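You operate a simulated robot arm through the tools that you are given. There is no shell and no other tool. Be economical: measure what you need, move in short steps, check, and stop when the job is done.

You run a simulated robot arm. Do the job below in one go: nothing can be reset, and whatever is moved stays where it is left.

Task
Drain the grey water, lift both cups out of the sink and refill it to LOW.
Fine: cups on the white ribbed tray; drain shut again, fresh water from the sink tap, tap shut. Set down upright: white cup, orange cup.
Where things are to end (x, y in the base frame): white cup within 0.06 m of [0.45, 0.78]; orange cup within 0.06 m of [0.56, 0.67].

Only the result counts: the job must be done as asked and must still hold three seconds after the hand-in. Knocking over, shifting, dropping, spilling or breaking anything else fails it.

Robot
A 6-joint arm with a two-finger gripper, fixed in place. Base frame: the origin is at the foot of the arm, x ahead of it, y to its left, z up. Readings come in m, degrees, newtons and seconds.
Its first joint turns from -166.0 to 166.0 degrees. Payload 2.45 kg.
The tool frame sits at the grasp point between the pads (the TCP): z along the fingers, y along the line on which they close. The tips reach 0.02 m beyond it. Largest opening 0.14 m; the body of the gripper starts 0.168 m behind the TCP.
Orientation is told as [roll, pitch, yaw] about the base's x, y, z axes, in that order, counted from this pose: with the fingers straight down and closing along the base's y, the tool's x points along the base's -x, its y along +y and its z along -z.

Tools
- The arm moves only by the tool nudge_tool. Its argument "deltas" is one flat list of numbers, 7 for each row, row after row: the shift along the tool's x, y, z in m, then the turn, a rotation vector about the tool's x, y, z in degrees, then the opening, from 0 (shut) to 1 (fully open). In form: [tx, ty, tz, rx, ry, rz, claw, tx, ty, tz, rx, ry, rz, claw, ...]. A call has 1 to 12 rows; each row shifts and turns the commanded pose from where the row before left it, along the tool's axes as they then stand. Rows are played at 5 a second. More than 0.05 m and 8.6 degrees between two rows, or a gripper value outside its range, and nothing of the call is played. A pose out of reach is approached as far as the arm can. The call stops where the force on the tool passes 50 N (or 10 N more than at its start, if that is more) or the arm is blocked; 0.2 s more then pass. Each finger travels about 0.045 m/s and halts on what it meets, pressing with about 45 N; the grip force reading is that of the motor and also rises with nothing between the fingers. The clock runs only during rows and for 0.2 s after the last one: add rows that do not move to give the fingers time. The reply holds the time, the measured pose of the TCP, the force on the tool along the base axes, the opening and the grip force, in the units named above and with some noise, with the torque about the TCP (base axes, N m) and any sound that the robot's microphone picked up.
- Cameras (640 x 400 px; columns grow to the right, rows downward): "scene" is fixed at [0.2201, 0.4983, 1.4467]; the picture's right is [0.15, -0.99, 0.00], its down [-0.83, -0.13, -0.54] and it looks along [0.53, 0.08, -0.84] (base axes); focal length 214 px, centre (320, 200). "wrist" rides on the gripper at [0.078, 0.011, -0.209] in the tool frame; the picture's right is [-0.14, 0.99, 0.00], its down [-0.92, -0.13, -0.37] and it looks along [-0.36, -0.05, 0.93] (tool axes); focal length 280 px, centre (320, 200). There is no depth. A picture from a camera that has moved, and an enlarged one, comes with that camera's place and axes in the base frame and with its lens.
- grab_frame(camera): a new picture of that camera. No time passes.
- zoom(camera, box): a new picture of the part [left, top, right, bottom] of that camera's present view, enlarged. No time passes.
- close_job(): hands the job in; it is judged then, once.

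Work in short steps. Places have to be worked out from the pictures, the camera data and where the tool is seen: move nearer, look again, correct. Check each grasp and each placing, and mend what went wrong. You have 120 turns and 68 pictures in all, those below and enlarged ones among them. Open the gripper and draw the arm clear of the work before you hand the job in, unless the task says otherwise; then end with one line.

The tools are called by a JSON object that holds its "name" and its "arguments". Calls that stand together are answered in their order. nudge_tool: Moves the arm, as the interface text tells. Its arguments: {"type":"object","properties":{"deltas":{"type":"array","items":{"type":"number"}}},"required":["deltas"]} The other tools are called the same way: grab_frame (camera) takes a picture; zoom (camera, box) takes an enlarged picture of a part of a camera's view; close_job () hands the job in.

At the start:

```text
clock: 0.0
eef_pos: [0.4629, 0.5713, 1.2379]
orientation: [0.1, -0.1, 0.1]
force: [-0.7, -0.1, -0.4]
ft_torque: [0.01, -0.01, -0.02]
grip_width: 0.1399
finger_force: 0.1
```

scene: 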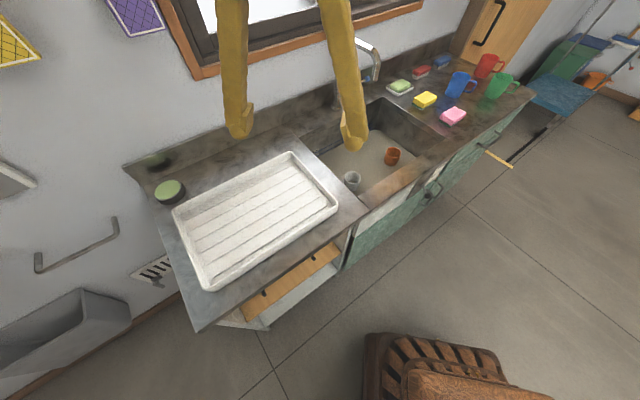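
wrist: 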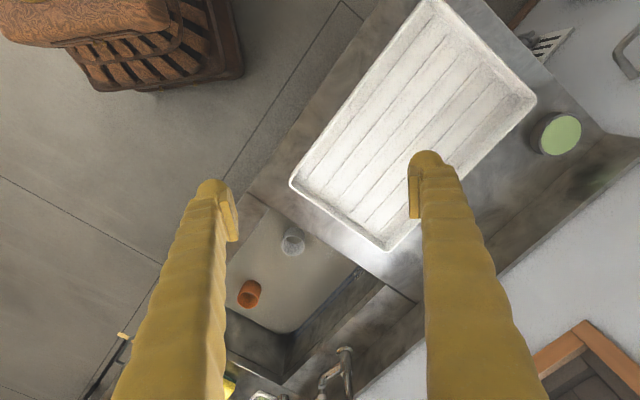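

The sink with both cups is visible, but the drain control and tap lever are unclear. I'll zoom in on both the sink and the tap.

{"name": "zoom", "arguments": {"camera": "scene", "box": [280, 80, 480, 205]}}

{"name": "zoom", "arguments": {"camera": "wrist", "box": [200, 190, 440, 400]}}

```text
3.20 times, centred on (380, 142) of scene
camera zoom: at [0.2201, 0.4983, 1.4467], right [0.15, -0.99, 0.0], down [-0.83, -0.13, -0.54], along [0.53, 0.08, -0.84], focal length 686 px, centre (128, 384)
```

zoom: 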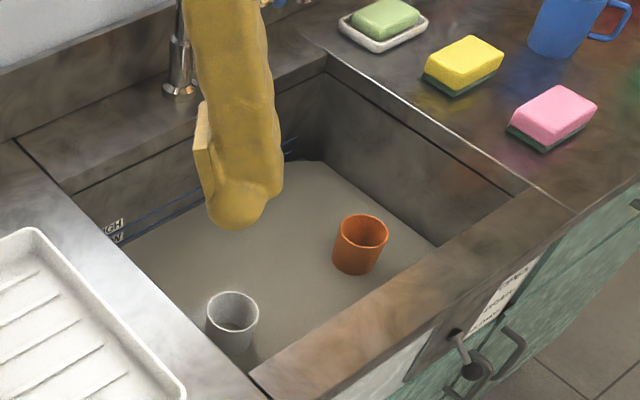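

```text
1.90 times, centred on (320, 295) of wrist
camera zoom: at [0.3857, 0.581, 1.4474], right [0.14, 0.99, 0.0], down [0.92, -0.13, 0.37], along [0.36, -0.05, -0.93], focal length 534 px, centre (320, 19)
```

zoom: 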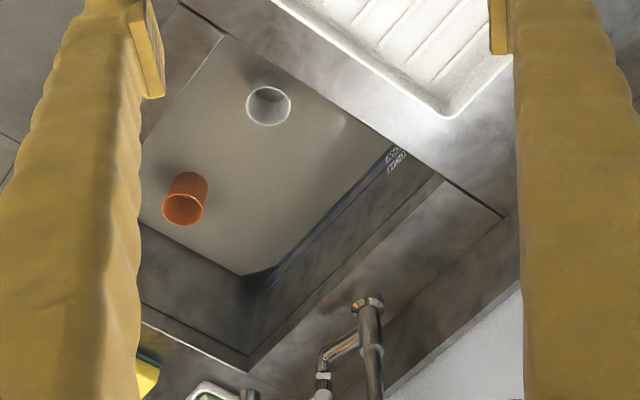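

The sink front seems to carry valve handles and a label, so I'll zoom in there and on the tap.

{"name": "zoom", "arguments": {"camera": "scene", "box": [380, 140, 480, 210]}}

{"name": "zoom", "arguments": {"camera": "scene", "box": [320, 20, 420, 90]}}

{"name": "zoom", "arguments": {"camera": "wrist", "box": [220, 330, 380, 400]}}

```text
5.71 times, centred on (430, 175) of scene
camera zoom: at [0.2201, 0.4983, 1.4467], right [0.15, -0.99, 0.0], down [-0.83, -0.13, -0.54], along [0.53, 0.08, -0.84], focal length 1226 px, centre (-309, 343)
```

zoom: 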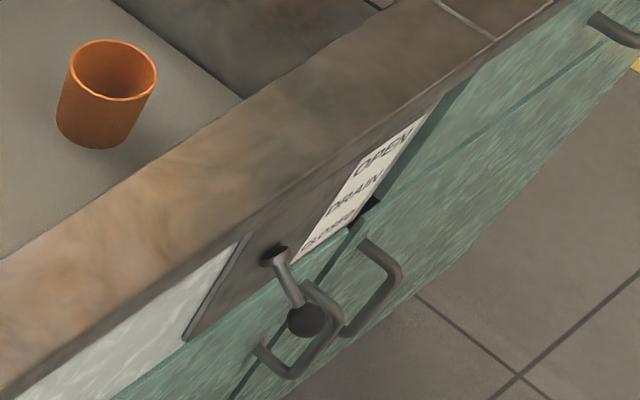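

```text
5.71 times, centred on (370, 55) of scene
camera zoom: at [0.2201, 0.4983, 1.4467], right [0.15, -0.99, 0.0], down [-0.83, -0.13, -0.54], along [0.53, 0.08, -0.84], focal length 1226 px, centre (34, 1029)
```

zoom: 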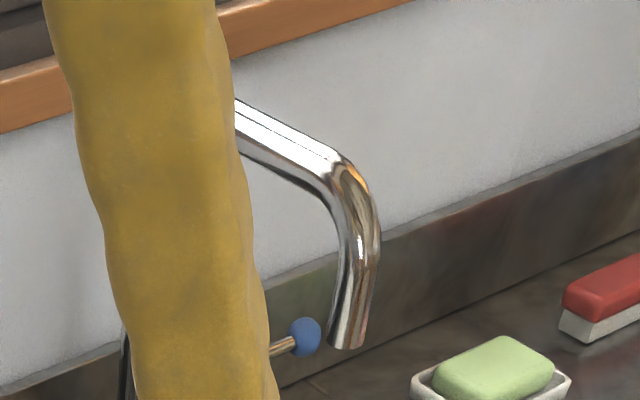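

```text
4.00 times, centred on (300, 365) of wrist
camera zoom: at [0.3857, 0.581, 1.4474], right [0.14, 0.99, 0.0], down [0.92, -0.13, 0.37], along [0.36, -0.05, -0.93], focal length 1122 px, centre (400, -460)
```

zoom: 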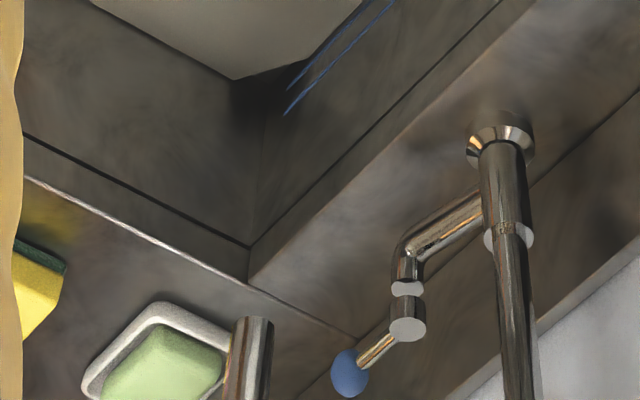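

The drain lever is on the front panel, near (0.70, 0.18, 0.8), with an OPEN/DRAIN/CLOSED label. The tap knob is near (1.15, 0.44, 0.97). The counter runs at 45°, so I'll move in front of the panel for a proper look.

{"name": "nudge_tool", "arguments": {"deltas": [-0.0128, -0.0401, 0.02, 0, 0, 0, 0.4, -0.0128, -0.0401, 0.02, 0, 0, 0, 0.4, -0.0128, -0.0401, 0.02, 0, 0, 0, 0.4, -0.0128, -0.0401, 0.02, 0, 0, 0, 0.4, -0.0128, -0.0401, 0.02, 0, 0, 0, 0.4, -0.0128, -0.0401, 0.02, 0, 0, 0, 0.4, -0.0128, -0.0401, 0.02, 0, 0, 0, 0.4, -0.0128, -0.0401, 0.02, 0, 0, 0, 0.4, -0.0128, -0.0401, 0.02, 0, 0, 0, 0.4, -0.0128, -0.0401, 0.02, 0, 0, 0, 0.4, -0.0128, -0.0401, 0.02, 0, 0, 0, 0.4, -0.0128, -0.0401, 0.02, 0, 0, 0, 0.4]}}

{"name": "nudge_tool", "arguments": {"deltas": [0, 0, 0, 0, 0, -7.5, 0.4, 0, 0, 0, 0, 0, -7.5, 0.4, 0, 0, 0, 0, 0, -7.5, 0.4, 0, 0, 0, 0, 0, -7.5, 0.4, 0, 0, 0, 0, 0, -7.5, 0.4, 0, 0, 0, 0, 0, -7.5, 0.4, 0, 0, 0, 0, -7, 0, 0.4, 0, 0, 0, 0, -7, 0, 0.4, 0, 0, 0, 0, -7, 0, 0.4, 0, 0, 0, 0, -7, 0, 0.4, 0, 0, 0, 0, -7, 0, 0.4]}}

{"name": "grab_frame", "arguments": {"camera": "wrist"}}

{"name": "grab_frame", "arguments": {"camera": "scene"}}

```text
clock: 2.6
eef_pos: [0.6192, 0.0911, 0.9992]
orientation: [-0.1, -0.1, 0.0]
force: [0.5, -0.6, 0.8]
ft_torque: [-0.01, 0.0, 0.03]
grip_width: 0.0559
finger_force: 0.1
```

```text
clock: 5.0
eef_pos: [0.6155, 0.0916, 0.9968]
orientation: [0.1, -35.0, 44.9]
force: [-0.2, -0.6, -0.4]
ft_torque: [-0.01, 0.02, 0.01]
grip_width: 0.0559
finger_force: 0.0
```

```text
60 pictures are left
camera wrist: at [0.4793, -0.0335, 1.1243], right [-0.62, 0.78, 0.08], down [0.47, 0.29, 0.83], along [0.62, 0.55, -0.55], focal length 280 px, centre (320, 200)
```

wrist: 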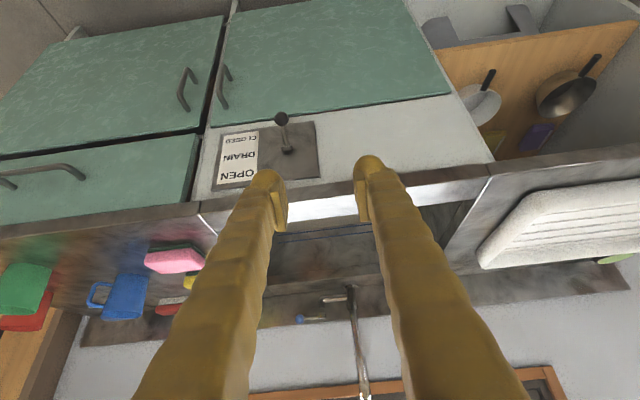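

```text
59 pictures are left
```

scene: 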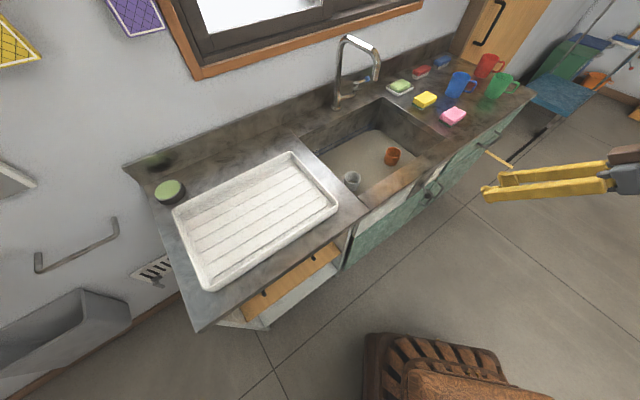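

The label has OPEN at the top and CLOSED at the bottom, and the lever now points down. I'll zoom in on the lever and the tap.

{"name": "zoom", "arguments": {"camera": "wrist", "box": [205, 95, 335, 200]}}

{"name": "zoom", "arguments": {"camera": "scene", "box": [300, 25, 420, 110]}}

{"name": "zoom", "arguments": {"camera": "scene", "box": [290, 90, 450, 210]}}

```text
3.81 times, centred on (270, 148) of wrist
camera zoom: at [0.4793, -0.0335, 1.1243], right [-0.62, 0.78, 0.08], down [0.47, 0.29, 0.83], along [0.62, 0.55, -0.55], focal length 1068 px, centre (510, 400)
```

zoom: 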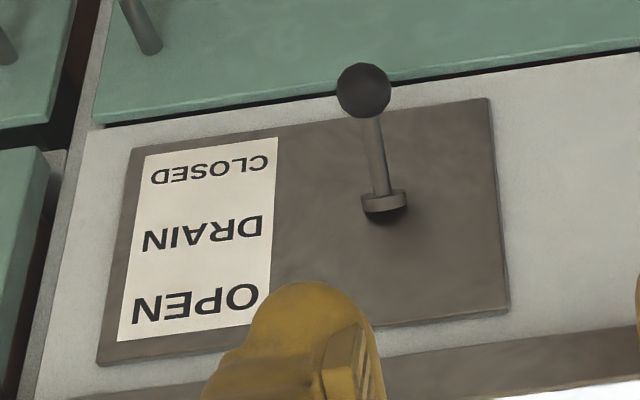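

```text
4.71 times, centred on (360, 68) of scene
camera zoom: at [0.2201, 0.4983, 1.4467], right [0.15, -0.99, 0.0], down [-0.83, -0.13, -0.54], along [0.53, 0.08, -0.84], focal length 1009 px, centre (132, 824)
```

zoom: 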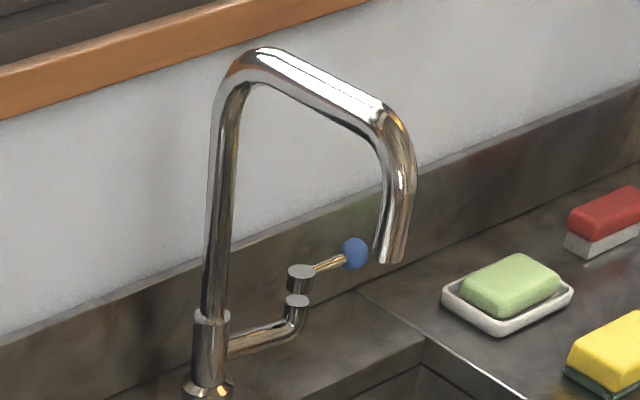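

```text
3.33 times, centred on (370, 150) of scene
camera zoom: at [0.2201, 0.4983, 1.4467], right [0.15, -0.99, 0.0], down [-0.83, -0.13, -0.54], along [0.53, 0.08, -0.84], focal length 715 px, centre (153, 367)
```

zoom: 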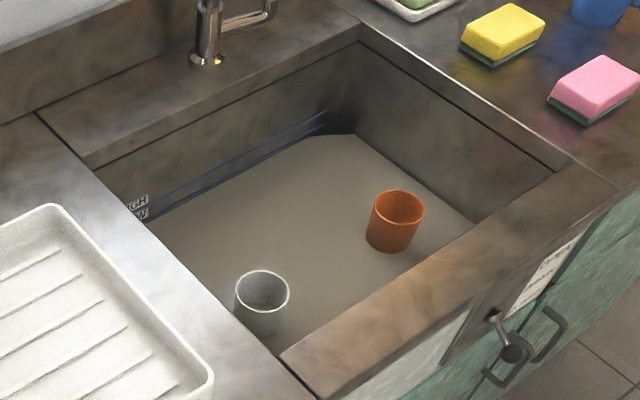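

The lever pivots near (0.787, 0.172, 0.76) and its ball is near (0.760, 0.143, 0.733), sloping out and down. I'll tilt the tool to 50° and stop 8 cm short of the ball.

{"name": "nudge_tool", "arguments": {"deltas": [0, 0, 0, 0, -7.5, 0, 0.4, 0, 0, 0, 0, -7.5, 0, 0.4, 0.019, -0.011, 0.0327, 0, 0, 0, 0.4, 0.019, -0.011, 0.0327, 0, 0, 0, 0.4, 0.019, -0.011, 0.0327, 0, 0, 0, 0.4, 0.019, -0.011, 0.0327, 0, 0, 0, 0.4, 0.019, -0.011, 0.0327, 0, 0, 0, 0.4, 0.019, -0.011, 0.0327, 0, 0, 0, 0.4]}}

{"name": "grab_frame", "arguments": {"camera": "wrist"}}

{"name": "zoom", "arguments": {"camera": "scene", "box": [390, 130, 510, 220]}}

```text
clock: 6.8
eef_pos: [0.7177, 0.0971, 0.7857]
orientation: [0.0, -50.0, 45.0]
force: [-0.2, 0.3, 0.3]
ft_torque: [0.0, 0.03, -0.02]
grip_width: 0.056
finger_force: 0.2
```

```text
55 pictures are left
camera wrist: at [0.5621, -0.0448, 0.8601], right [-0.64, 0.76, 0.11], down [0.31, 0.13, 0.94], along [0.7, 0.63, -0.32], focal length 280 px, centre (320, 200)
```

wrist: 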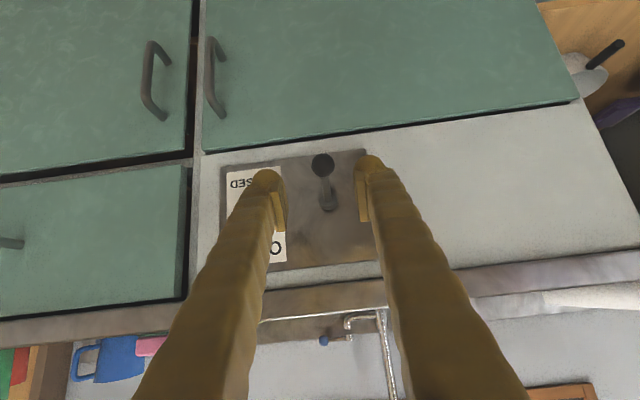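

```text
4.44 times, centred on (450, 175) of scene
camera zoom: at [0.2201, 0.4983, 1.4467], right [0.15, -0.99, 0.0], down [-0.83, -0.13, -0.54], along [0.53, 0.08, -0.84], focal length 953 px, centre (-258, 311)
```

zoom: 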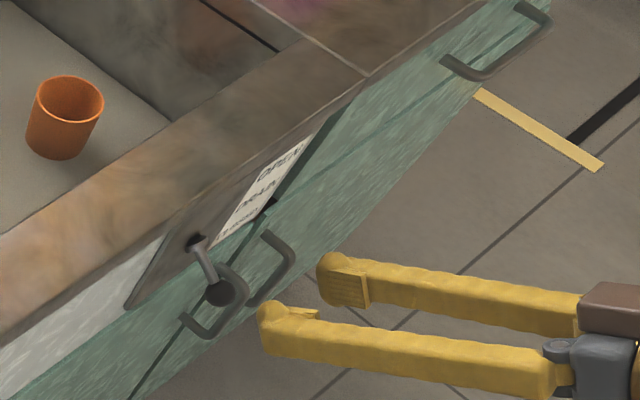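

The new view puts the ball at (0.757, 0.140, 0.729). I'll advance onto it and close the fingers.

{"name": "nudge_tool", "arguments": {"deltas": [0.002, 0.001, 0.026, 0, 0, 0, 0.4, 0.002, 0.001, 0.026, 0, 0, 0, 0.4, 0.002, 0.001, 0.026, 0, 0, 0, 0.4, 0, 0, 0, 0, 0, 0, 0.05, 0, 0, 0, 0, 0, 0, 0.05, 0, 0, 0, 0, 0, 0, 0.05, 0, 0, 0, 0, 0, 0, 0.05]}}

{"name": "grab_frame", "arguments": {"camera": "wrist"}}

```text
clock: 8.4
eef_pos: [0.7557, 0.1399, 0.7309]
orientation: [0.2, -50.0, 45.0]
force: [-2.4, 15.2, -2.7]
ft_torque: [-0.29, 0.3, 0.09]
grip_width: 0.0243
finger_force: 43.5
```

```text
53 pictures are left
camera wrist: at [0.5997, -0.0024, 0.8055], right [-0.64, 0.76, 0.11], down [0.31, 0.13, 0.94], along [0.7, 0.63, -0.32], focal length 280 px, centre (320, 200)
```

wrist: 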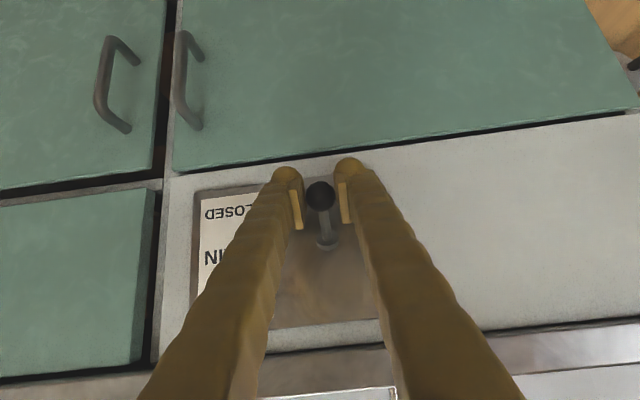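

The ball is held, with a grip width of 0.024 m. I'll lift it along the arc in small steps and watch the force.

{"name": "nudge_tool", "arguments": {"deltas": [-0.005, 0, -0.0095, 0, 0, 0, 0.05, -0.0057, 0, -0.0087, 0, 0, 0, 0.05, -0.0065, 0, -0.008, 0, 0, 0, 0.05, 0, 0, 0, 0, 0, 0, 0.05]}}

{"name": "zoom", "arguments": {"camera": "scene", "box": [390, 130, 510, 220]}}

```text
clock: 9.4
eef_pos: [0.7488, 0.1326, 0.7608]
orientation: [0.0, -50.2, 45.0]
force: [0.8, -0.4, -0.1]
ft_torque: [0.04, 0.01, -0.01]
grip_width: 0.0068
finger_force: 0.1
```

```text
4.44 times, centred on (450, 175) of scene
camera zoom: at [0.2201, 0.4983, 1.4467], right [0.15, -0.99, 0.0], down [-0.83, -0.13, -0.54], along [0.53, 0.08, -0.84], focal length 953 px, centre (-258, 311)
```

zoom: 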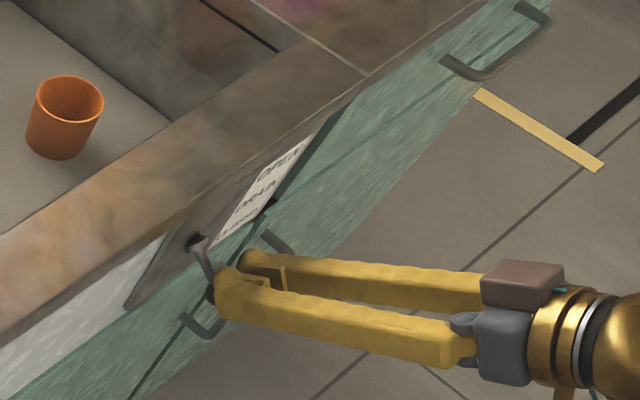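

The ball slipped out of the grip and the lever stayed down. I'll back off and turn the tool horizontal with the fingers one above the other, so they cage the ball.

{"name": "nudge_tool", "arguments": {"deltas": [0, 0, -0.05, 0, 0, 0, 0.4, 0, 0, -0.05, 0, 0, 0, 0.4, 0, 0, 0, 0, -8, 0, 0.4, 0, 0, 0, 0, -8, 0, 0.4, 0, 0, 0, 0, -8, 0, 0.4, 0, 0, 0, 0, -8, 0, 0.4, 0, 0, 0, 0, -8, 0, 0.4]}}

{"name": "nudge_tool", "arguments": {"deltas": [0, 0, 0, 0, 0, 7.5, 0.4, 0, 0, 0, 0, 0, 7.5, 0.4, 0, 0, 0, 0, 0, 7.5, 0.4, 0, 0, 0, 0, 0, 7.5, 0.4, 0, 0, 0, 0, 0, 7.5, 0.4, 0, 0, 0, 0, 0, 7.5, 0.4, 0, 0, 0, 0, 0, 7.5, 0.4, 0, 0, 0, 0, 0, 7.5, 0.4, 0, 0, 0, 0, 0, 7.5, 0.4, 0, 0, 0, 0, 0, 7.5, 0.4, 0, 0, 0, 0, 0, 7.5, 0.4, 0, 0, 0, 0, 0, 7.5, 0.4]}}

{"name": "grab_frame", "arguments": {"camera": "wrist"}}

```text
clock: 11.0
eef_pos: [0.7737, 0.0488, 0.9337]
orientation: [65.9, -88.5, -20.3]
force: [-0.4, -0.2, 0.3]
ft_torque: [-0.01, 0.01, 0.03]
grip_width: 0.0559
finger_force: 0.0
out of reach, approached as far as the arm can: row 4, 5, 6, 7
```

```text
clock: 13.6
eef_pos: [0.7731, 0.0506, 0.9335]
orientation: [90.0, 0.2, -45.1]
force: [0.0, -0.1, 1.1]
ft_torque: [0.02, 0.0, 0.01]
grip_width: 0.0559
finger_force: 0.0
```

```text
51 pictures are left
camera wrist: at [0.5708, -0.0446, 0.9446], right [0.1, -0.1, 0.99], down [0.39, -0.91, -0.13], along [0.92, 0.4, -0.05], focal length 280 px, centre (320, 200)
```

wrist: 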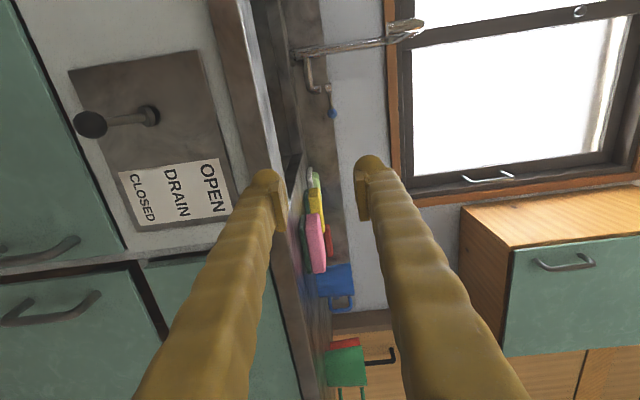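

The tool is horizontal now, but it stopped higher than I asked. I'll shift sideways and lower it step by step to the ball height, and see whether the arm can reach.

{"name": "nudge_tool", "arguments": {"deltas": [0.0125, -0.034, -0.004, 0, 0, 0, 0.3, 0.0125, -0.034, -0.004, 0, 0, 0, 0.3, 0.0125, -0.034, -0.004, 0, 0, 0, 0.3, 0.0125, -0.034, -0.004, 0, 0, 0, 0.3, 0.0125, -0.034, -0.004, 0, 0, 0, 0.3, 0.0125, -0.034, -0.004, 0, 0, 0, 0.3]}}

{"name": "grab_frame", "arguments": {"camera": "wrist"}}

```text
clock: 15.0
eef_pos: [0.7009, 0.0846, 0.7298]
orientation: [90.1, 0.0, -45.1]
force: [-0.3, 0.1, 1.3]
ft_torque: [0.01, -0.01, -0.01]
grip_width: 0.0419
finger_force: 0.1
```

```text
50 pictures are left
camera wrist: at [0.4987, -0.0082, 0.7411], right [0.1, -0.1, 0.99], down [0.39, -0.91, -0.13], along [0.92, 0.4, -0.05], focal length 280 px, centre (320, 200)
```

wrist: 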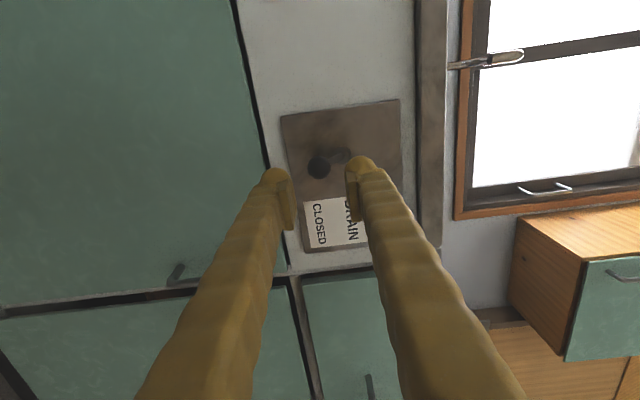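

The tool is in line with the ball, at height 0.730 m. I'll advance 8.5 cm so one finger is above the ball and one below.

{"name": "nudge_tool", "arguments": {"deltas": [0, 0, 0.03, 0, 0, 0, 0.3, 0, 0, 0.03, 0, 0, 0, 0.3, 0, 0, 0.025, 0, 0, 0, 0.3]}}

{"name": "grab_frame", "arguments": {"camera": "wrist"}}

```text
clock: 15.8
eef_pos: [0.7628, 0.1434, 0.7291]
orientation: [90.1, -0.1, -45.0]
force: [-0.1, -0.2, 0.4]
ft_torque: [-0.02, 0.03, 0.0]
grip_width: 0.042
finger_force: 0.1
```

```text
49 pictures are left
camera wrist: at [0.5602, 0.0499, 0.7405], right [0.1, -0.1, 0.99], down [0.39, -0.91, -0.13], along [0.92, 0.4, -0.05], focal length 280 px, centre (320, 200)
```

wrist: 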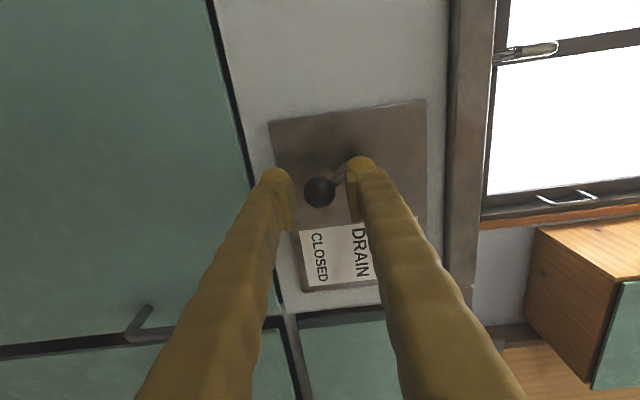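

The ball sits between the two fingers. I'll raise them along the arc.

{"name": "nudge_tool", "arguments": {"deltas": [0, 0.012, -0.002, 0, 0, 0, 0.3, 0, 0.012, -0.003, 0, 0, 0, 0.3, 0, 0.012, -0.002, 0, 0, 0, 0.3, 0, 0.012, 0, 0, 0, 0, 0.3, 0, 0.012, 0.002, 0, 0, 0, 0.3, 0, 0.012, 0.004, 0, 0, 0, 0.3]}}

{"name": "grab_frame", "arguments": {"camera": "wrist"}}

```text
clock: 17.2
eef_pos: [0.7627, 0.1438, 0.8018]
orientation: [89.9, 0.1, -45.0]
force: [-1.0, -1.6, -1.9]
ft_torque: [0.0, 0.02, 0.0]
grip_width: 0.0439
finger_force: 1.5
```

```text
48 pictures are left
camera wrist: at [0.5604, 0.0503, 0.8135], right [0.1, -0.1, 0.99], down [0.39, -0.91, -0.13], along [0.92, 0.4, -0.05], focal length 280 px, centre (320, 200)
```

wrist: 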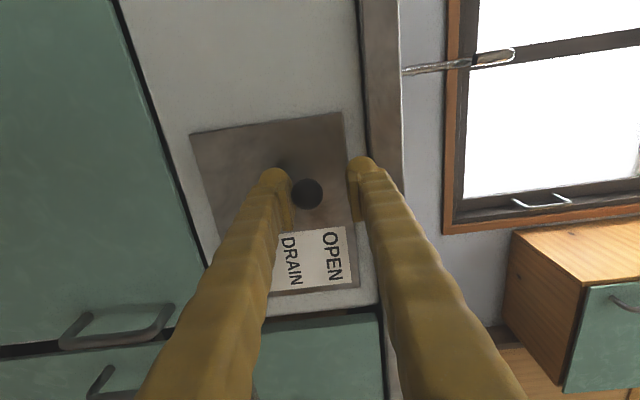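

The ball is up near OPEN but no drain sound yet. I'll push a little further to find the stop.

{"name": "nudge_tool", "arguments": {"deltas": [0, 0.005, 0.003, 0, 0, 0, 0.3, 0, 0.005, 0.003, 0, 0, 0, 0.3, 0, 0, 0, 0, 0, 0, 0.3, 0, 0, 0, 0, 0, 0, 0.3]}}

{"name": "zoom", "arguments": {"camera": "scene", "box": [290, 90, 490, 215]}}

```text
clock: 18.2
eef_pos: [0.7648, 0.1482, 0.8101]
orientation: [89.9, 0.1, -45.0]
force: [-12.4, -4.2, -31.4]
ft_torque: [0.02, 0.19, -0.06]
grip_width: 0.0611
finger_force: 14.4
```

```text
3.20 times, centred on (390, 152) of scene
camera zoom: at [0.2201, 0.4983, 1.4467], right [0.15, -0.99, 0.0], down [-0.83, -0.13, -0.54], along [0.53, 0.08, -0.84], focal length 686 px, centre (96, 352)
```

zoom: 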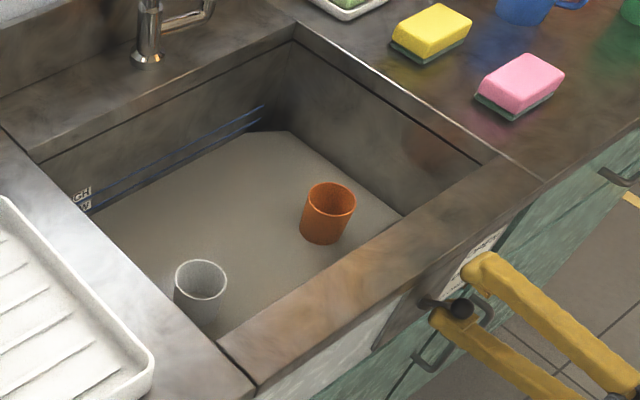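

The lever is against its upper stop (31 N) and the water level looks lower. I'll relax the push and wait while it drains.

{"name": "nudge_tool", "arguments": {"deltas": [0, -0.008, 0, 0, 0, 0, 0.3, 0, 0, -0.03, 0, 0, 0, 0.3, 0, 0, -0.04, 0, 0, 0, 0.3, 0, 0, 0, 0, 0, 0, 0.3, 0, 0, 0, 0, 0, 0, 0.3, 0, 0, 0, 0, 0, 0, 0.3, 0, 0, 0, 0, 0, 0, 0.3, 0, 0, 0, 0, 0, 0, 0.3, 0, 0, 0, 0, 0, 0, 0.3, 0, 0, 0, 0, 0, 0, 0.3, 0, 0, 0, 0, 0, 0, 0.3, 0, 0, 0, 0, 0, 0, 0.3]}}

{"name": "zoom", "arguments": {"camera": "scene", "box": [290, 90, 490, 215]}}

```text
clock: 20.8
eef_pos: [0.7162, 0.1001, 0.8046]
orientation: [90.0, 0.1, -45.0]
force: [-0.7, -0.4, -0.3]
ft_torque: [0.0, -0.02, 0.02]
grip_width: 0.042
finger_force: 0.1
```

```text
3.20 times, centred on (390, 152) of scene
camera zoom: at [0.2201, 0.4983, 1.4467], right [0.15, -0.99, 0.0], down [-0.83, -0.13, -0.54], along [0.53, 0.08, -0.84], focal length 686 px, centre (96, 352)
```

zoom: 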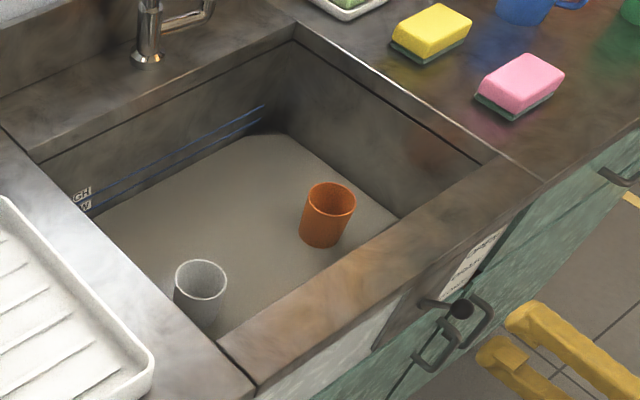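

The water is falling slowly and the lever stays up. While it drains I'll raise the arm and turn the tool back to pointing down, yaw 45°, ready for the cups.

{"name": "nudge_tool", "arguments": {"deltas": [0, 0.045, -0.01, 0, 0, 0, 0.6, 0, 0.045, 0, 0, 0, 0, 0.6, 0, 0.045, 0, 0, 0, 0, 0.6, 0, 0.045, 0, 0, 0, 0, 0.6, 0, 0.045, 0, 0, 0, 0, 0.6, 0, 0.045, 0, 0, 0, 0, 0.6]}}

{"name": "nudge_tool", "arguments": {"deltas": [0, 0, 0, 0, 0, -7.5, 0.6, 0, 0, 0, 0, 0, -7.5, 0.6, 0, 0, 0, 0, 0, -7.5, 0.6, 0, 0, 0, 0, 0, -7.5, 0.6, 0, 0, 0, 0, 0, -7.5, 0.6, 0, 0, 0, 0, 0, -7.5, 0.6, 0, 0, 0, 0, 0, -7.5, 0.6, 0, 0, 0, 0, 0, -7.5, 0.6, 0, 0, 0, 0, 0, -7.5, 0.6, 0, 0, 0, 0, 0, -7.5, 0.6, 0, 0, 0, 0, 0, -7.5, 0.6, 0, 0, 0, 0, 0, -7.5, 0.6]}}

{"name": "nudge_tool", "arguments": {"deltas": [0, 0, 0, 0, 8, 0, 0.6, 0, 0, 0, 0, 8, 0, 0.6, 0, 0, 0, 0, 8, 0, 0.6, 0, 0, 0, 0, 8, 0, 0.6, 0, 0, 0, 0, 8, 0, 0.6, 0, 0, 0, 0, 8, 0, 0.6, 0, 0, 0, 0, 8, 0, 0.6, 0, 0, 0, 0, 8, 0, 0.6, 0, 0, 0, 0, 8, 0, 0.6, 0, 0, 0, 0, 8, 0, 0.6, 0, 0, 0, 0, 8, 0, 0.6, 0, 0, 0, 0, 2, 0, 0.6]}}

{"name": "zoom", "arguments": {"camera": "scene", "box": [290, 90, 490, 215]}}

```text
clock: 22.2
eef_pos: [0.7097, 0.093, 1.0737]
orientation: [90.0, 0.1, -44.9]
force: [0.1, 0.4, -0.3]
ft_torque: [0.0, 0.01, 0.0]
grip_width: 0.0841
finger_force: 0.0
```

```text
clock: 24.8
eef_pos: [0.7101, 0.0932, 1.0726]
orientation: [-85.8, -89.8, 130.8]
force: [-0.2, 0.3, -0.1]
ft_torque: [-0.01, 0.0, -0.01]
grip_width: 0.0841
finger_force: 0.2
```

```text
clock: 27.4
eef_pos: [0.7104, 0.0923, 1.0731]
orientation: [0.0, 0.1, 45.1]
force: [-0.3, -0.6, -0.7]
ft_torque: [-0.03, 0.01, -0.01]
grip_width: 0.0842
finger_force: 0.1
```

```text
3.20 times, centred on (390, 152) of scene
camera zoom: at [0.2201, 0.4983, 1.4467], right [0.15, -0.99, 0.0], down [-0.83, -0.13, -0.54], along [0.53, 0.08, -0.84], focal length 686 px, centre (96, 352)
```

zoom: 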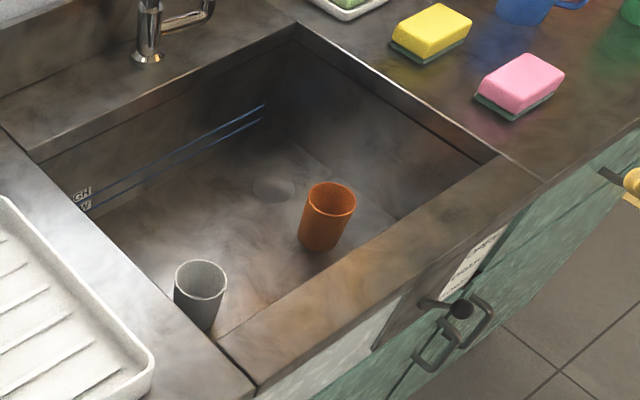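

The sink is empty and both cups stand on its floor. Next I'll move above the white cup at (0.77, 0.451) and look into it.

{"name": "nudge_tool", "arguments": {"deltas": [-0.037, 0.0264, 0, 0, 0, 0, 0.8, -0.037, 0.0264, 0, 0, 0, 0, 0.8, -0.037, 0.0264, 0, 0, 0, 0, 0.8, -0.037, 0.0264, 0, 0, 0, 0, 0.8, -0.037, 0.0264, 0, 0, 0, 0, 0.8, -0.037, 0.0264, 0, 0, 0, 0, 0.8, -0.037, 0.0264, 0, 0, 0, 0, 0.8, -0.037, 0.0264, 0, 0, 0, 0, 0.8]}}

{"name": "grab_frame", "arguments": {"camera": "wrist"}}

{"name": "grab_frame", "arguments": {"camera": "scene"}}

```text
clock: 29.2
eef_pos: [0.7702, 0.4533, 1.0751]
orientation: [0.0, 0.0, 45.0]
force: [0.0, -0.5, 0.5]
ft_torque: [0.03, -0.01, -0.01]
grip_width: 0.1119
finger_force: 0.1
```

```text
44 pictures are left
camera wrist: at [0.7085, 0.404, 1.2835], right [-0.6, 0.8, 0.0], down [0.74, 0.56, 0.37], along [0.29, 0.22, -0.93], focal length 280 px, centre (320, 200)
```

wrist: 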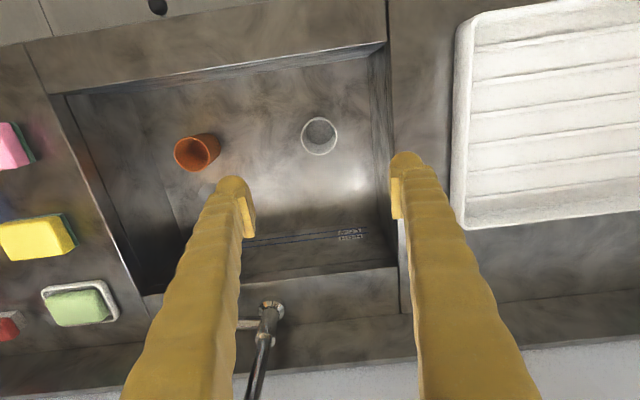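

```text
43 pictures are left
```

scene: 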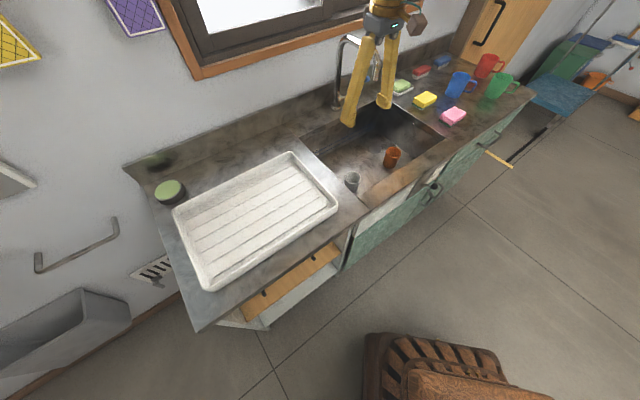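

The white cup's rim is confirmed at about (0.769, 0.450), diameter about 0.065 m. I'll descend to z 0.742 and grip it.

{"name": "nudge_tool", "arguments": {"deltas": [0.003, -0.0015, 0.0416, 0, 0, 0, 0.8, 0, 0, 0.0416, 0, 0, 0, 0.8, 0, 0, 0.0416, 0, 0, 0, 0.8, 0, 0, 0.0416, 0, 0, 0, 0.8, 0, 0, 0.0416, 0, 0, 0, 0.8, 0, 0, 0.0416, 0, 0, 0, 0.8, 0, 0, 0.0416, 0, 0, 0, 0.8, 0, 0, 0.0416, 0, 0, 0, 0.8, 0, 0, 0, 0, 0, 0, 0.8]}}

{"name": "grab_frame", "arguments": {"camera": "wrist"}}

```text
clock: 31.2
eef_pos: [0.7673, 0.4486, 0.7397]
orientation: [-0.1, -0.1, 45.0]
force: [0.1, -0.9, -0.1]
ft_torque: [0.0, -0.01, 0.03]
grip_width: 0.1123
finger_force: 0.1
```

```text
42 pictures are left
camera wrist: at [0.7061, 0.4003, 0.9496], right [-0.6, 0.8, 0.0], down [0.74, 0.56, 0.37], along [0.29, 0.22, -0.93], focal length 280 px, centre (320, 200)
```

wrist: 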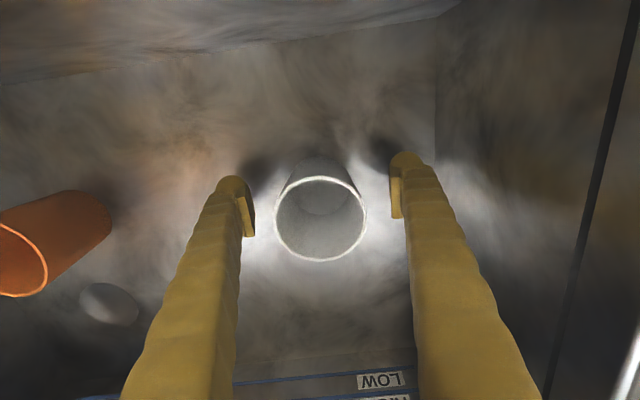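

The cup is empty and centred between the fingers. I'll close on it and lift slightly to check.

{"name": "nudge_tool", "arguments": {"deltas": [0, 0, 0, 0, 0, 0, 0.5, 0, 0, 0, 0, 0, 0, 0.35, 0, 0, 0, 0, 0, 0, 0.3, 0, 0, 0, 0, 0, 0, 0.3, 0, 0, 0, 0, 0, 0, 0.3, 0, 0, 0, 0, 0, 0, 0.3]}}

{"name": "nudge_tool", "arguments": {"deltas": [0, 0, -0.02, 0, 0, 0, 0.3, 0, 0, -0.03, 0, 0, 0, 0.3, 0, 0, 0, 0, 0, 0, 0.3]}}

{"name": "grab_frame", "arguments": {"camera": "wrist"}}

```text
clock: 32.6
eef_pos: [0.7697, 0.4491, 0.7402]
orientation: [0.0, 0.0, 45.0]
force: [-0.3, -0.6, 0.5]
ft_torque: [0.01, 0.0, 0.0]
grip_width: 0.057
finger_force: 45.6
```

```text
clock: 33.4
eef_pos: [0.7689, 0.4496, 0.7913]
orientation: [0.0, 0.0, 45.0]
force: [0.1, -0.6, -0.8]
ft_torque: [-0.03, 0.01, 0.03]
grip_width: 0.0572
finger_force: 44.7
```

```text
41 pictures are left
camera wrist: at [0.7062, 0.4013, 1.0014], right [-0.6, 0.8, 0.0], down [0.74, 0.56, 0.37], along [0.29, 0.22, -0.93], focal length 280 px, centre (320, 200)
```

wrist: 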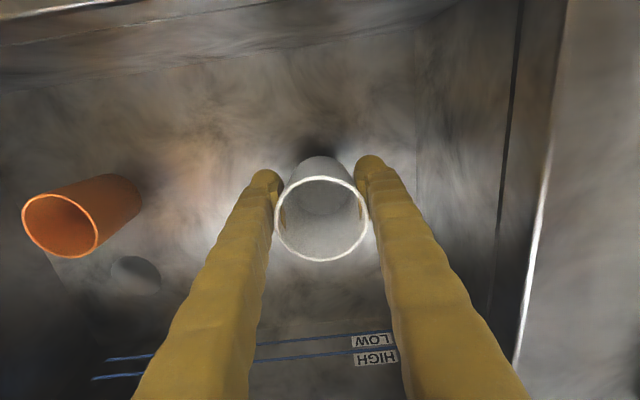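

The white cup is held (grip width 0.057 m, 45 N) and clear of the floor. I'll raise it to z 1.06 and carry it along the counter over (0.45, 0.78).

{"name": "nudge_tool", "arguments": {"deltas": [0, 0, -0.045, 0, 0, 0, 0.3, 0, 0, -0.045, 0, 0, 0, 0.3, 0, 0, -0.045, 0, 0, 0, 0.3, 0, 0, -0.045, 0, 0, 0, 0.3, 0, 0, -0.045, 0, 0, 0, 0.3, 0, 0, -0.045, 0, 0, 0, 0.3]}}

{"name": "nudge_tool", "arguments": {"deltas": [-0.001, 0.0419, 0, 0, 0, 0, 0.3, -0.001, 0.0419, 0, 0, 0, 0, 0.3, -0.001, 0.0419, 0, 0, 0, 0, 0.3, -0.001, 0.0419, 0, 0, 0, 0, 0.3, -0.001, 0.0419, 0, 0, 0, 0, 0.3, -0.001, 0.0419, 0, 0, 0, 0, 0.3, -0.001, 0.0419, 0, 0, 0, 0, 0.3, -0.001, 0.0419, 0, 0, 0, 0, 0.3, -0.001, 0.0419, 0, 0, 0, 0, 0.3, -0.001, 0.0419, 0, 0, 0, 0, 0.3, 0, 0.0419, 0, 0, 0, 0, 0.3, 0, 0, 0, 0, 0, 0, 0.3]}}

{"name": "grab_frame", "arguments": {"camera": "wrist"}}

{"name": "grab_frame", "arguments": {"camera": "scene"}}

```text
clock: 34.8
eef_pos: [0.7698, 0.4482, 1.0623]
orientation: [-0.1, 0.0, 45.0]
force: [0.8, 0.6, -1.2]
ft_torque: [0.03, 0.01, 0.01]
grip_width: 0.0572
finger_force: 45.3
```

```text
clock: 37.4
eef_pos: [0.453, 0.7817, 1.0609]
orientation: [0.0, 0.0, 45.0]
force: [0.1, -0.6, -0.7]
ft_torque: [0.01, 0.0, 0.04]
grip_width: 0.0573
finger_force: 45.1
```

```text
40 pictures are left
camera wrist: at [0.3902, 0.7325, 1.2698], right [-0.6, 0.8, 0.0], down [0.74, 0.56, 0.37], along [0.29, 0.22, -0.93], focal length 280 px, centre (320, 200)
```

wrist: 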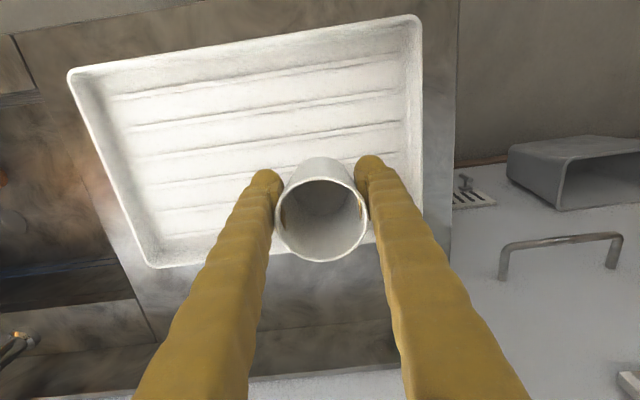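

```text
39 pictures are left
```

scene: 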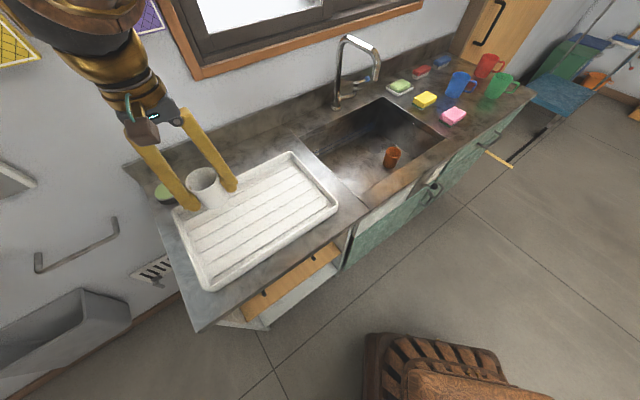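

The white cup is over (0.453, 0.782), inside the tray. I'll lower it to z 0.955 first and check the gap.

{"name": "nudge_tool", "arguments": {"deltas": [0, 0, 0.04, 0, 0, 0, 0.3, 0, 0, 0.04, 0, 0, 0, 0.3, 0, 0, 0.026, 0, 0, 0, 0.3, 0, 0, 0, 0, 0, 0, 0.3]}}

{"name": "zoom", "arguments": {"camera": "scene", "box": [140, 140, 300, 240]}}

```text
clock: 38.4
eef_pos: [0.4521, 0.7797, 0.9544]
orientation: [0.0, 0.0, 45.0]
force: [-0.6, 0.4, 0.1]
ft_torque: [-0.02, 0.01, 0.04]
grip_width: 0.0571
finger_force: 45.2
```

```text
4.00 times, centred on (220, 190) of scene
camera zoom: at [0.2201, 0.4983, 1.4467], right [0.15, -0.99, 0.0], down [-0.83, -0.13, -0.54], along [0.53, 0.08, -0.84], focal length 858 px, centre (720, 240)
```

zoom: 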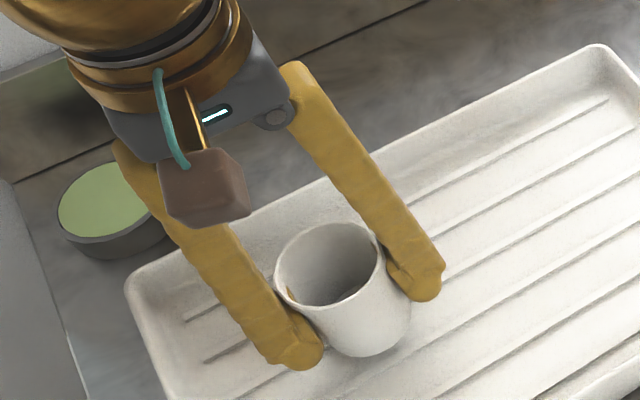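

The cup is just above the tray. I'll lower it in small steps and watch the vertical force.

{"name": "nudge_tool", "arguments": {"deltas": [0, 0, 0.006, 0, 0, 0, 0.3, 0, 0, 0.006, 0, 0, 0, 0.3, 0, 0, 0.005, 0, 0, 0, 0.3]}}

{"name": "nudge_tool", "arguments": {"deltas": [0, 0, 0.004, 0, 0, 0, 0.3]}}

{"name": "nudge_tool", "arguments": {"deltas": [0, 0, 0.004, 0, 0, 0, 0.3]}}

```text
clock: 39.2
eef_pos: [0.4512, 0.7809, 0.9369]
orientation: [0.0, 0.1, 45.0]
force: [-0.1, 0.1, -0.7]
ft_torque: [0.01, 0.03, 0.02]
grip_width: 0.0569
finger_force: 45.1
```

```text
clock: 39.6
eef_pos: [0.4508, 0.7798, 0.9348]
orientation: [0.1, -0.1, 45.0]
force: [-2.0, -5.7, 28.4]
ft_torque: [-0.22, 0.1, 0.02]
grip_width: 0.0573
finger_force: 45.0
```

```text
clock: 40.0
eef_pos: [0.4505, 0.7808, 0.9322]
orientation: [0.2, -0.1, 44.9]
force: [2.9, -1.3, 33.7]
ft_torque: [0.08, -0.01, 0.01]
grip_width: 0.057
finger_force: 45.2
```

Contact at z about 0.935 (30 N). I'll ease the push, open the fingers and rise.

{"name": "nudge_tool", "arguments": {"deltas": [0, 0, -0.005, 0, 0, 0, 0.3, 0, 0, 0, 0, 0, 0, 0.45, 0, 0, 0, 0, 0, 0, 0.6, 0, 0, 0, 0, 0, 0, 0.7, 0, 0, 0, 0, 0, 0, 0.7, 0, 0, -0.03, 0, 0, 0, 0.7, 0, 0, -0.04, 0, 0, 0, 0.7, 0, 0, -0.04, 0, 0, 0, 0.7, 0, 0, 0, 0, 0, 0, 0.7]}}

{"name": "zoom", "arguments": {"camera": "scene", "box": [140, 140, 300, 240]}}

```text
clock: 42.0
eef_pos: [0.451, 0.7807, 1.0435]
orientation: [-0.1, -0.1, 45.0]
force: [-1.0, -0.7, -0.1]
ft_torque: [-0.02, 0.01, -0.02]
grip_width: 0.0982
finger_force: 0.1
```

```text
4.00 times, centred on (220, 190) of scene
camera zoom: at [0.2201, 0.4983, 1.4467], right [0.15, -0.99, 0.0], down [-0.83, -0.13, -0.54], along [0.53, 0.08, -0.84], focal length 858 px, centre (720, 240)
```

zoom: 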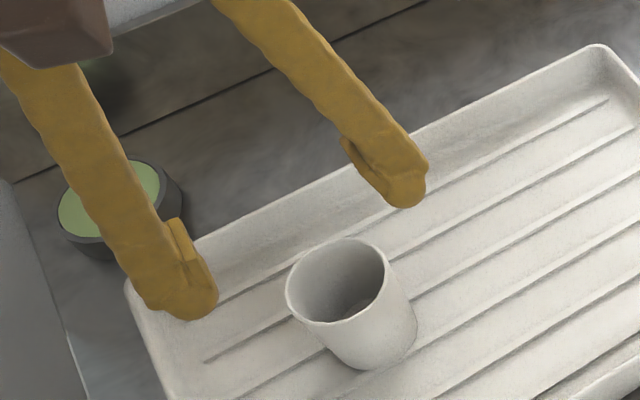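

The white cup stands upright at (0.451, 0.781). I'll travel back along the front edge, staying clear of the spout, to above the orange cup.

{"name": "nudge_tool", "arguments": {"deltas": [0.012, -0.04, -0.005, 0, 0, 0, 0.8, 0.012, -0.044, -0.005, 0, 0, 0, 0.8, 0.012, -0.044, -0.005, 0, 0, 0, 0.8, 0.012, -0.044, -0.005, 0, 0, 0, 0.8, 0.012, -0.044, -0.005, 0, 0, 0, 0.8, 0, -0.044, -0.005, 0, 0, 0, 0.8, 0, -0.044, 0, 0, 0, 0, 0.8, 0, -0.044, 0, 0, 0, 0, 0.8, 0, -0.044, 0, 0, 0, 0, 0.8, 0, -0.044, 0, 0, 0, 0, 0.8, 0, -0.044, 0, 0, 0, 0, 0.8, 0, -0.044, 0, 0, 0, 0, 0.8]}}

{"name": "nudge_tool", "arguments": {"deltas": [0, -0.044, 0, 0, 0, 0, 0.8, 0, -0.044, 0, 0, 0, 0, 0.8, 0, -0.044, 0, 0, 0, 0, 0.8, 0, -0.04, 0, 0, 0, 0, 0.8, -0.025, 0, 0, 0, 0, 0, 0.8, -0.025, 0, 0, 0, 0, 0, 0.8]}}

{"name": "grab_frame", "arguments": {"camera": "wrist"}}

{"name": "zoom", "arguments": {"camera": "scene", "box": [290, 20, 490, 215]}}

```text
clock: 44.6
eef_pos: [0.7798, 0.3699, 1.0736]
orientation: [0.1, 0.0, 45.1]
force: [-0.1, 0.2, -0.6]
ft_torque: [0.02, -0.01, -0.01]
grip_width: 0.1122
finger_force: 0.0
```

```text
clock: 46.0
eef_pos: [0.9365, 0.2816, 1.0745]
orientation: [0.0, 0.0, 45.0]
force: [-0.9, -0.4, 0.1]
ft_torque: [0.01, -0.04, 0.04]
grip_width: 0.112
finger_force: 0.1
```

```text
36 pictures are left
camera wrist: at [0.8731, 0.233, 1.2841], right [-0.6, 0.8, 0.0], down [0.74, 0.56, 0.37], along [0.29, 0.22, -0.93], focal length 280 px, centre (320, 200)
```

wrist: 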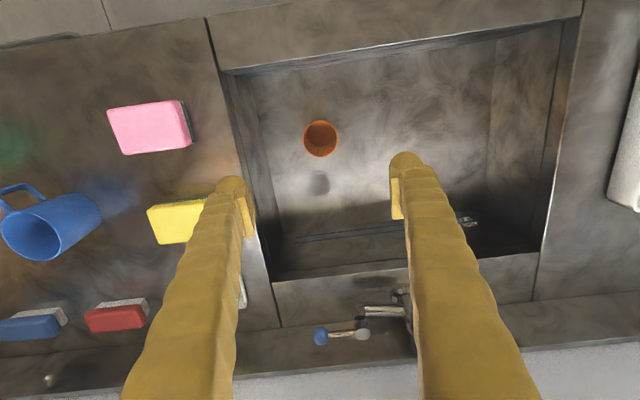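

```text
2.05 times, centred on (390, 118) of scene
camera zoom: at [0.2201, 0.4983, 1.4467], right [0.15, -0.99, 0.0], down [-0.83, -0.13, -0.54], along [0.53, 0.08, -0.84], focal length 440 px, centre (176, 369)
```

zoom: 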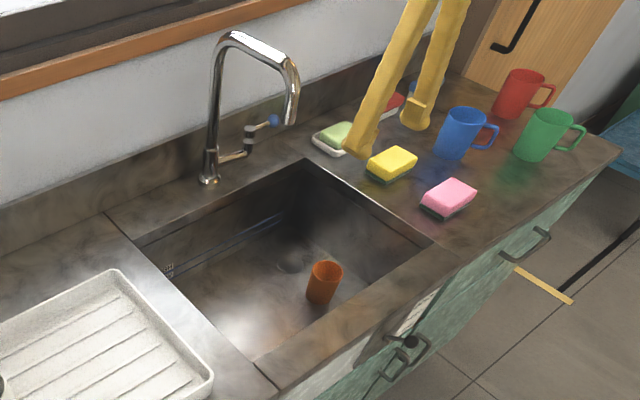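

The orange cup's rim is at (0.937, 0.2815), directly under the tool. I'll descend and check reach before gripping.

{"name": "nudge_tool", "arguments": {"deltas": [0, 0, 0.0416, 0, 0, 0, 0.8, 0, 0, 0.0416, 0, 0, 0, 0.8, 0, 0, 0.0416, 0, 0, 0, 0.8, 0, 0, 0.0416, 0, 0, 0, 0.8, 0, 0, 0.0416, 0, 0, 0, 0.8, 0, 0, 0.0416, 0, 0, 0, 0.8, 0, 0, 0.0416, 0, 0, 0, 0.8, 0, 0, 0.0416, 0, 0, 0, 0.8, 0, 0, 0, 0, 0, 0, 0.8]}}

{"name": "grab_frame", "arguments": {"camera": "wrist"}}

```text
clock: 48.0
eef_pos: [0.9346, 0.282, 0.739]
orientation: [-0.1, 0.0, 45.0]
force: [0.0, -0.1, 0.4]
ft_torque: [0.02, 0.0, 0.01]
grip_width: 0.1123
finger_force: 0.1
```

```text
34 pictures are left
camera wrist: at [0.8723, 0.2334, 0.9502], right [-0.6, 0.8, 0.0], down [0.74, 0.56, 0.37], along [0.29, 0.22, -0.93], focal length 280 px, centre (320, 200)
```

wrist: 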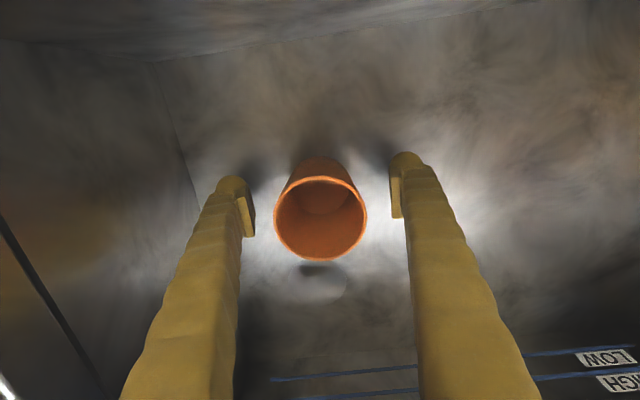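

The orange cup is empty and centred. I'll grip it, lift to z 1.06 and check.

{"name": "nudge_tool", "arguments": {"deltas": [0, 0, 0, 0, 0, 0, 0.5, 0, 0, 0, 0, 0, 0, 0.35, 0, 0, 0, 0, 0, 0, 0.3, 0, 0, 0, 0, 0, 0, 0.3, 0, 0, 0, 0, 0, 0, 0.3, 0, 0, 0, 0, 0, 0, 0.3, 0, 0, -0.02, 0, 0, 0, 0.3, 0, 0, -0.03, 0, 0, 0, 0.3]}}

{"name": "nudge_tool", "arguments": {"deltas": [0, 0, -0.045, 0, 0, 0, 0.3, 0, 0, -0.045, 0, 0, 0, 0.3, 0, 0, -0.045, 0, 0, 0, 0.3, 0, 0, -0.045, 0, 0, 0, 0.3, 0, 0, -0.045, 0, 0, 0, 0.3, 0, 0, -0.045, 0, 0, 0, 0.3, 0.025, 0, 0, 0, 0, 0, 0.3, 0.025, 0, 0, 0, 0, 0, 0.3]}}

{"name": "grab_frame", "arguments": {"camera": "wrist"}}

```text
clock: 49.8
eef_pos: [0.9344, 0.2833, 0.791]
orientation: [0.1, 0.1, 45.0]
force: [-1.0, 0.4, -0.3]
ft_torque: [0.01, -0.01, -0.01]
grip_width: 0.0572
finger_force: 45.1
```

```text
clock: 51.6
eef_pos: [0.8992, 0.2467, 1.061]
orientation: [0.1, 0.1, 45.0]
force: [0.3, -0.2, -0.6]
ft_torque: [0.01, 0.01, 0.0]
grip_width: 0.0573
finger_force: 45.2
```

```text
33 pictures are left
camera wrist: at [0.8379, 0.1979, 1.2708], right [-0.6, 0.8, 0.0], down [0.74, 0.56, 0.37], along [0.29, 0.22, -0.93], focal length 280 px, centre (320, 200)
```

wrist: 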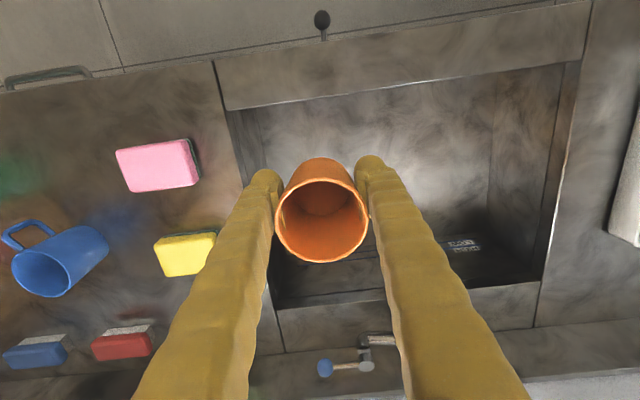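

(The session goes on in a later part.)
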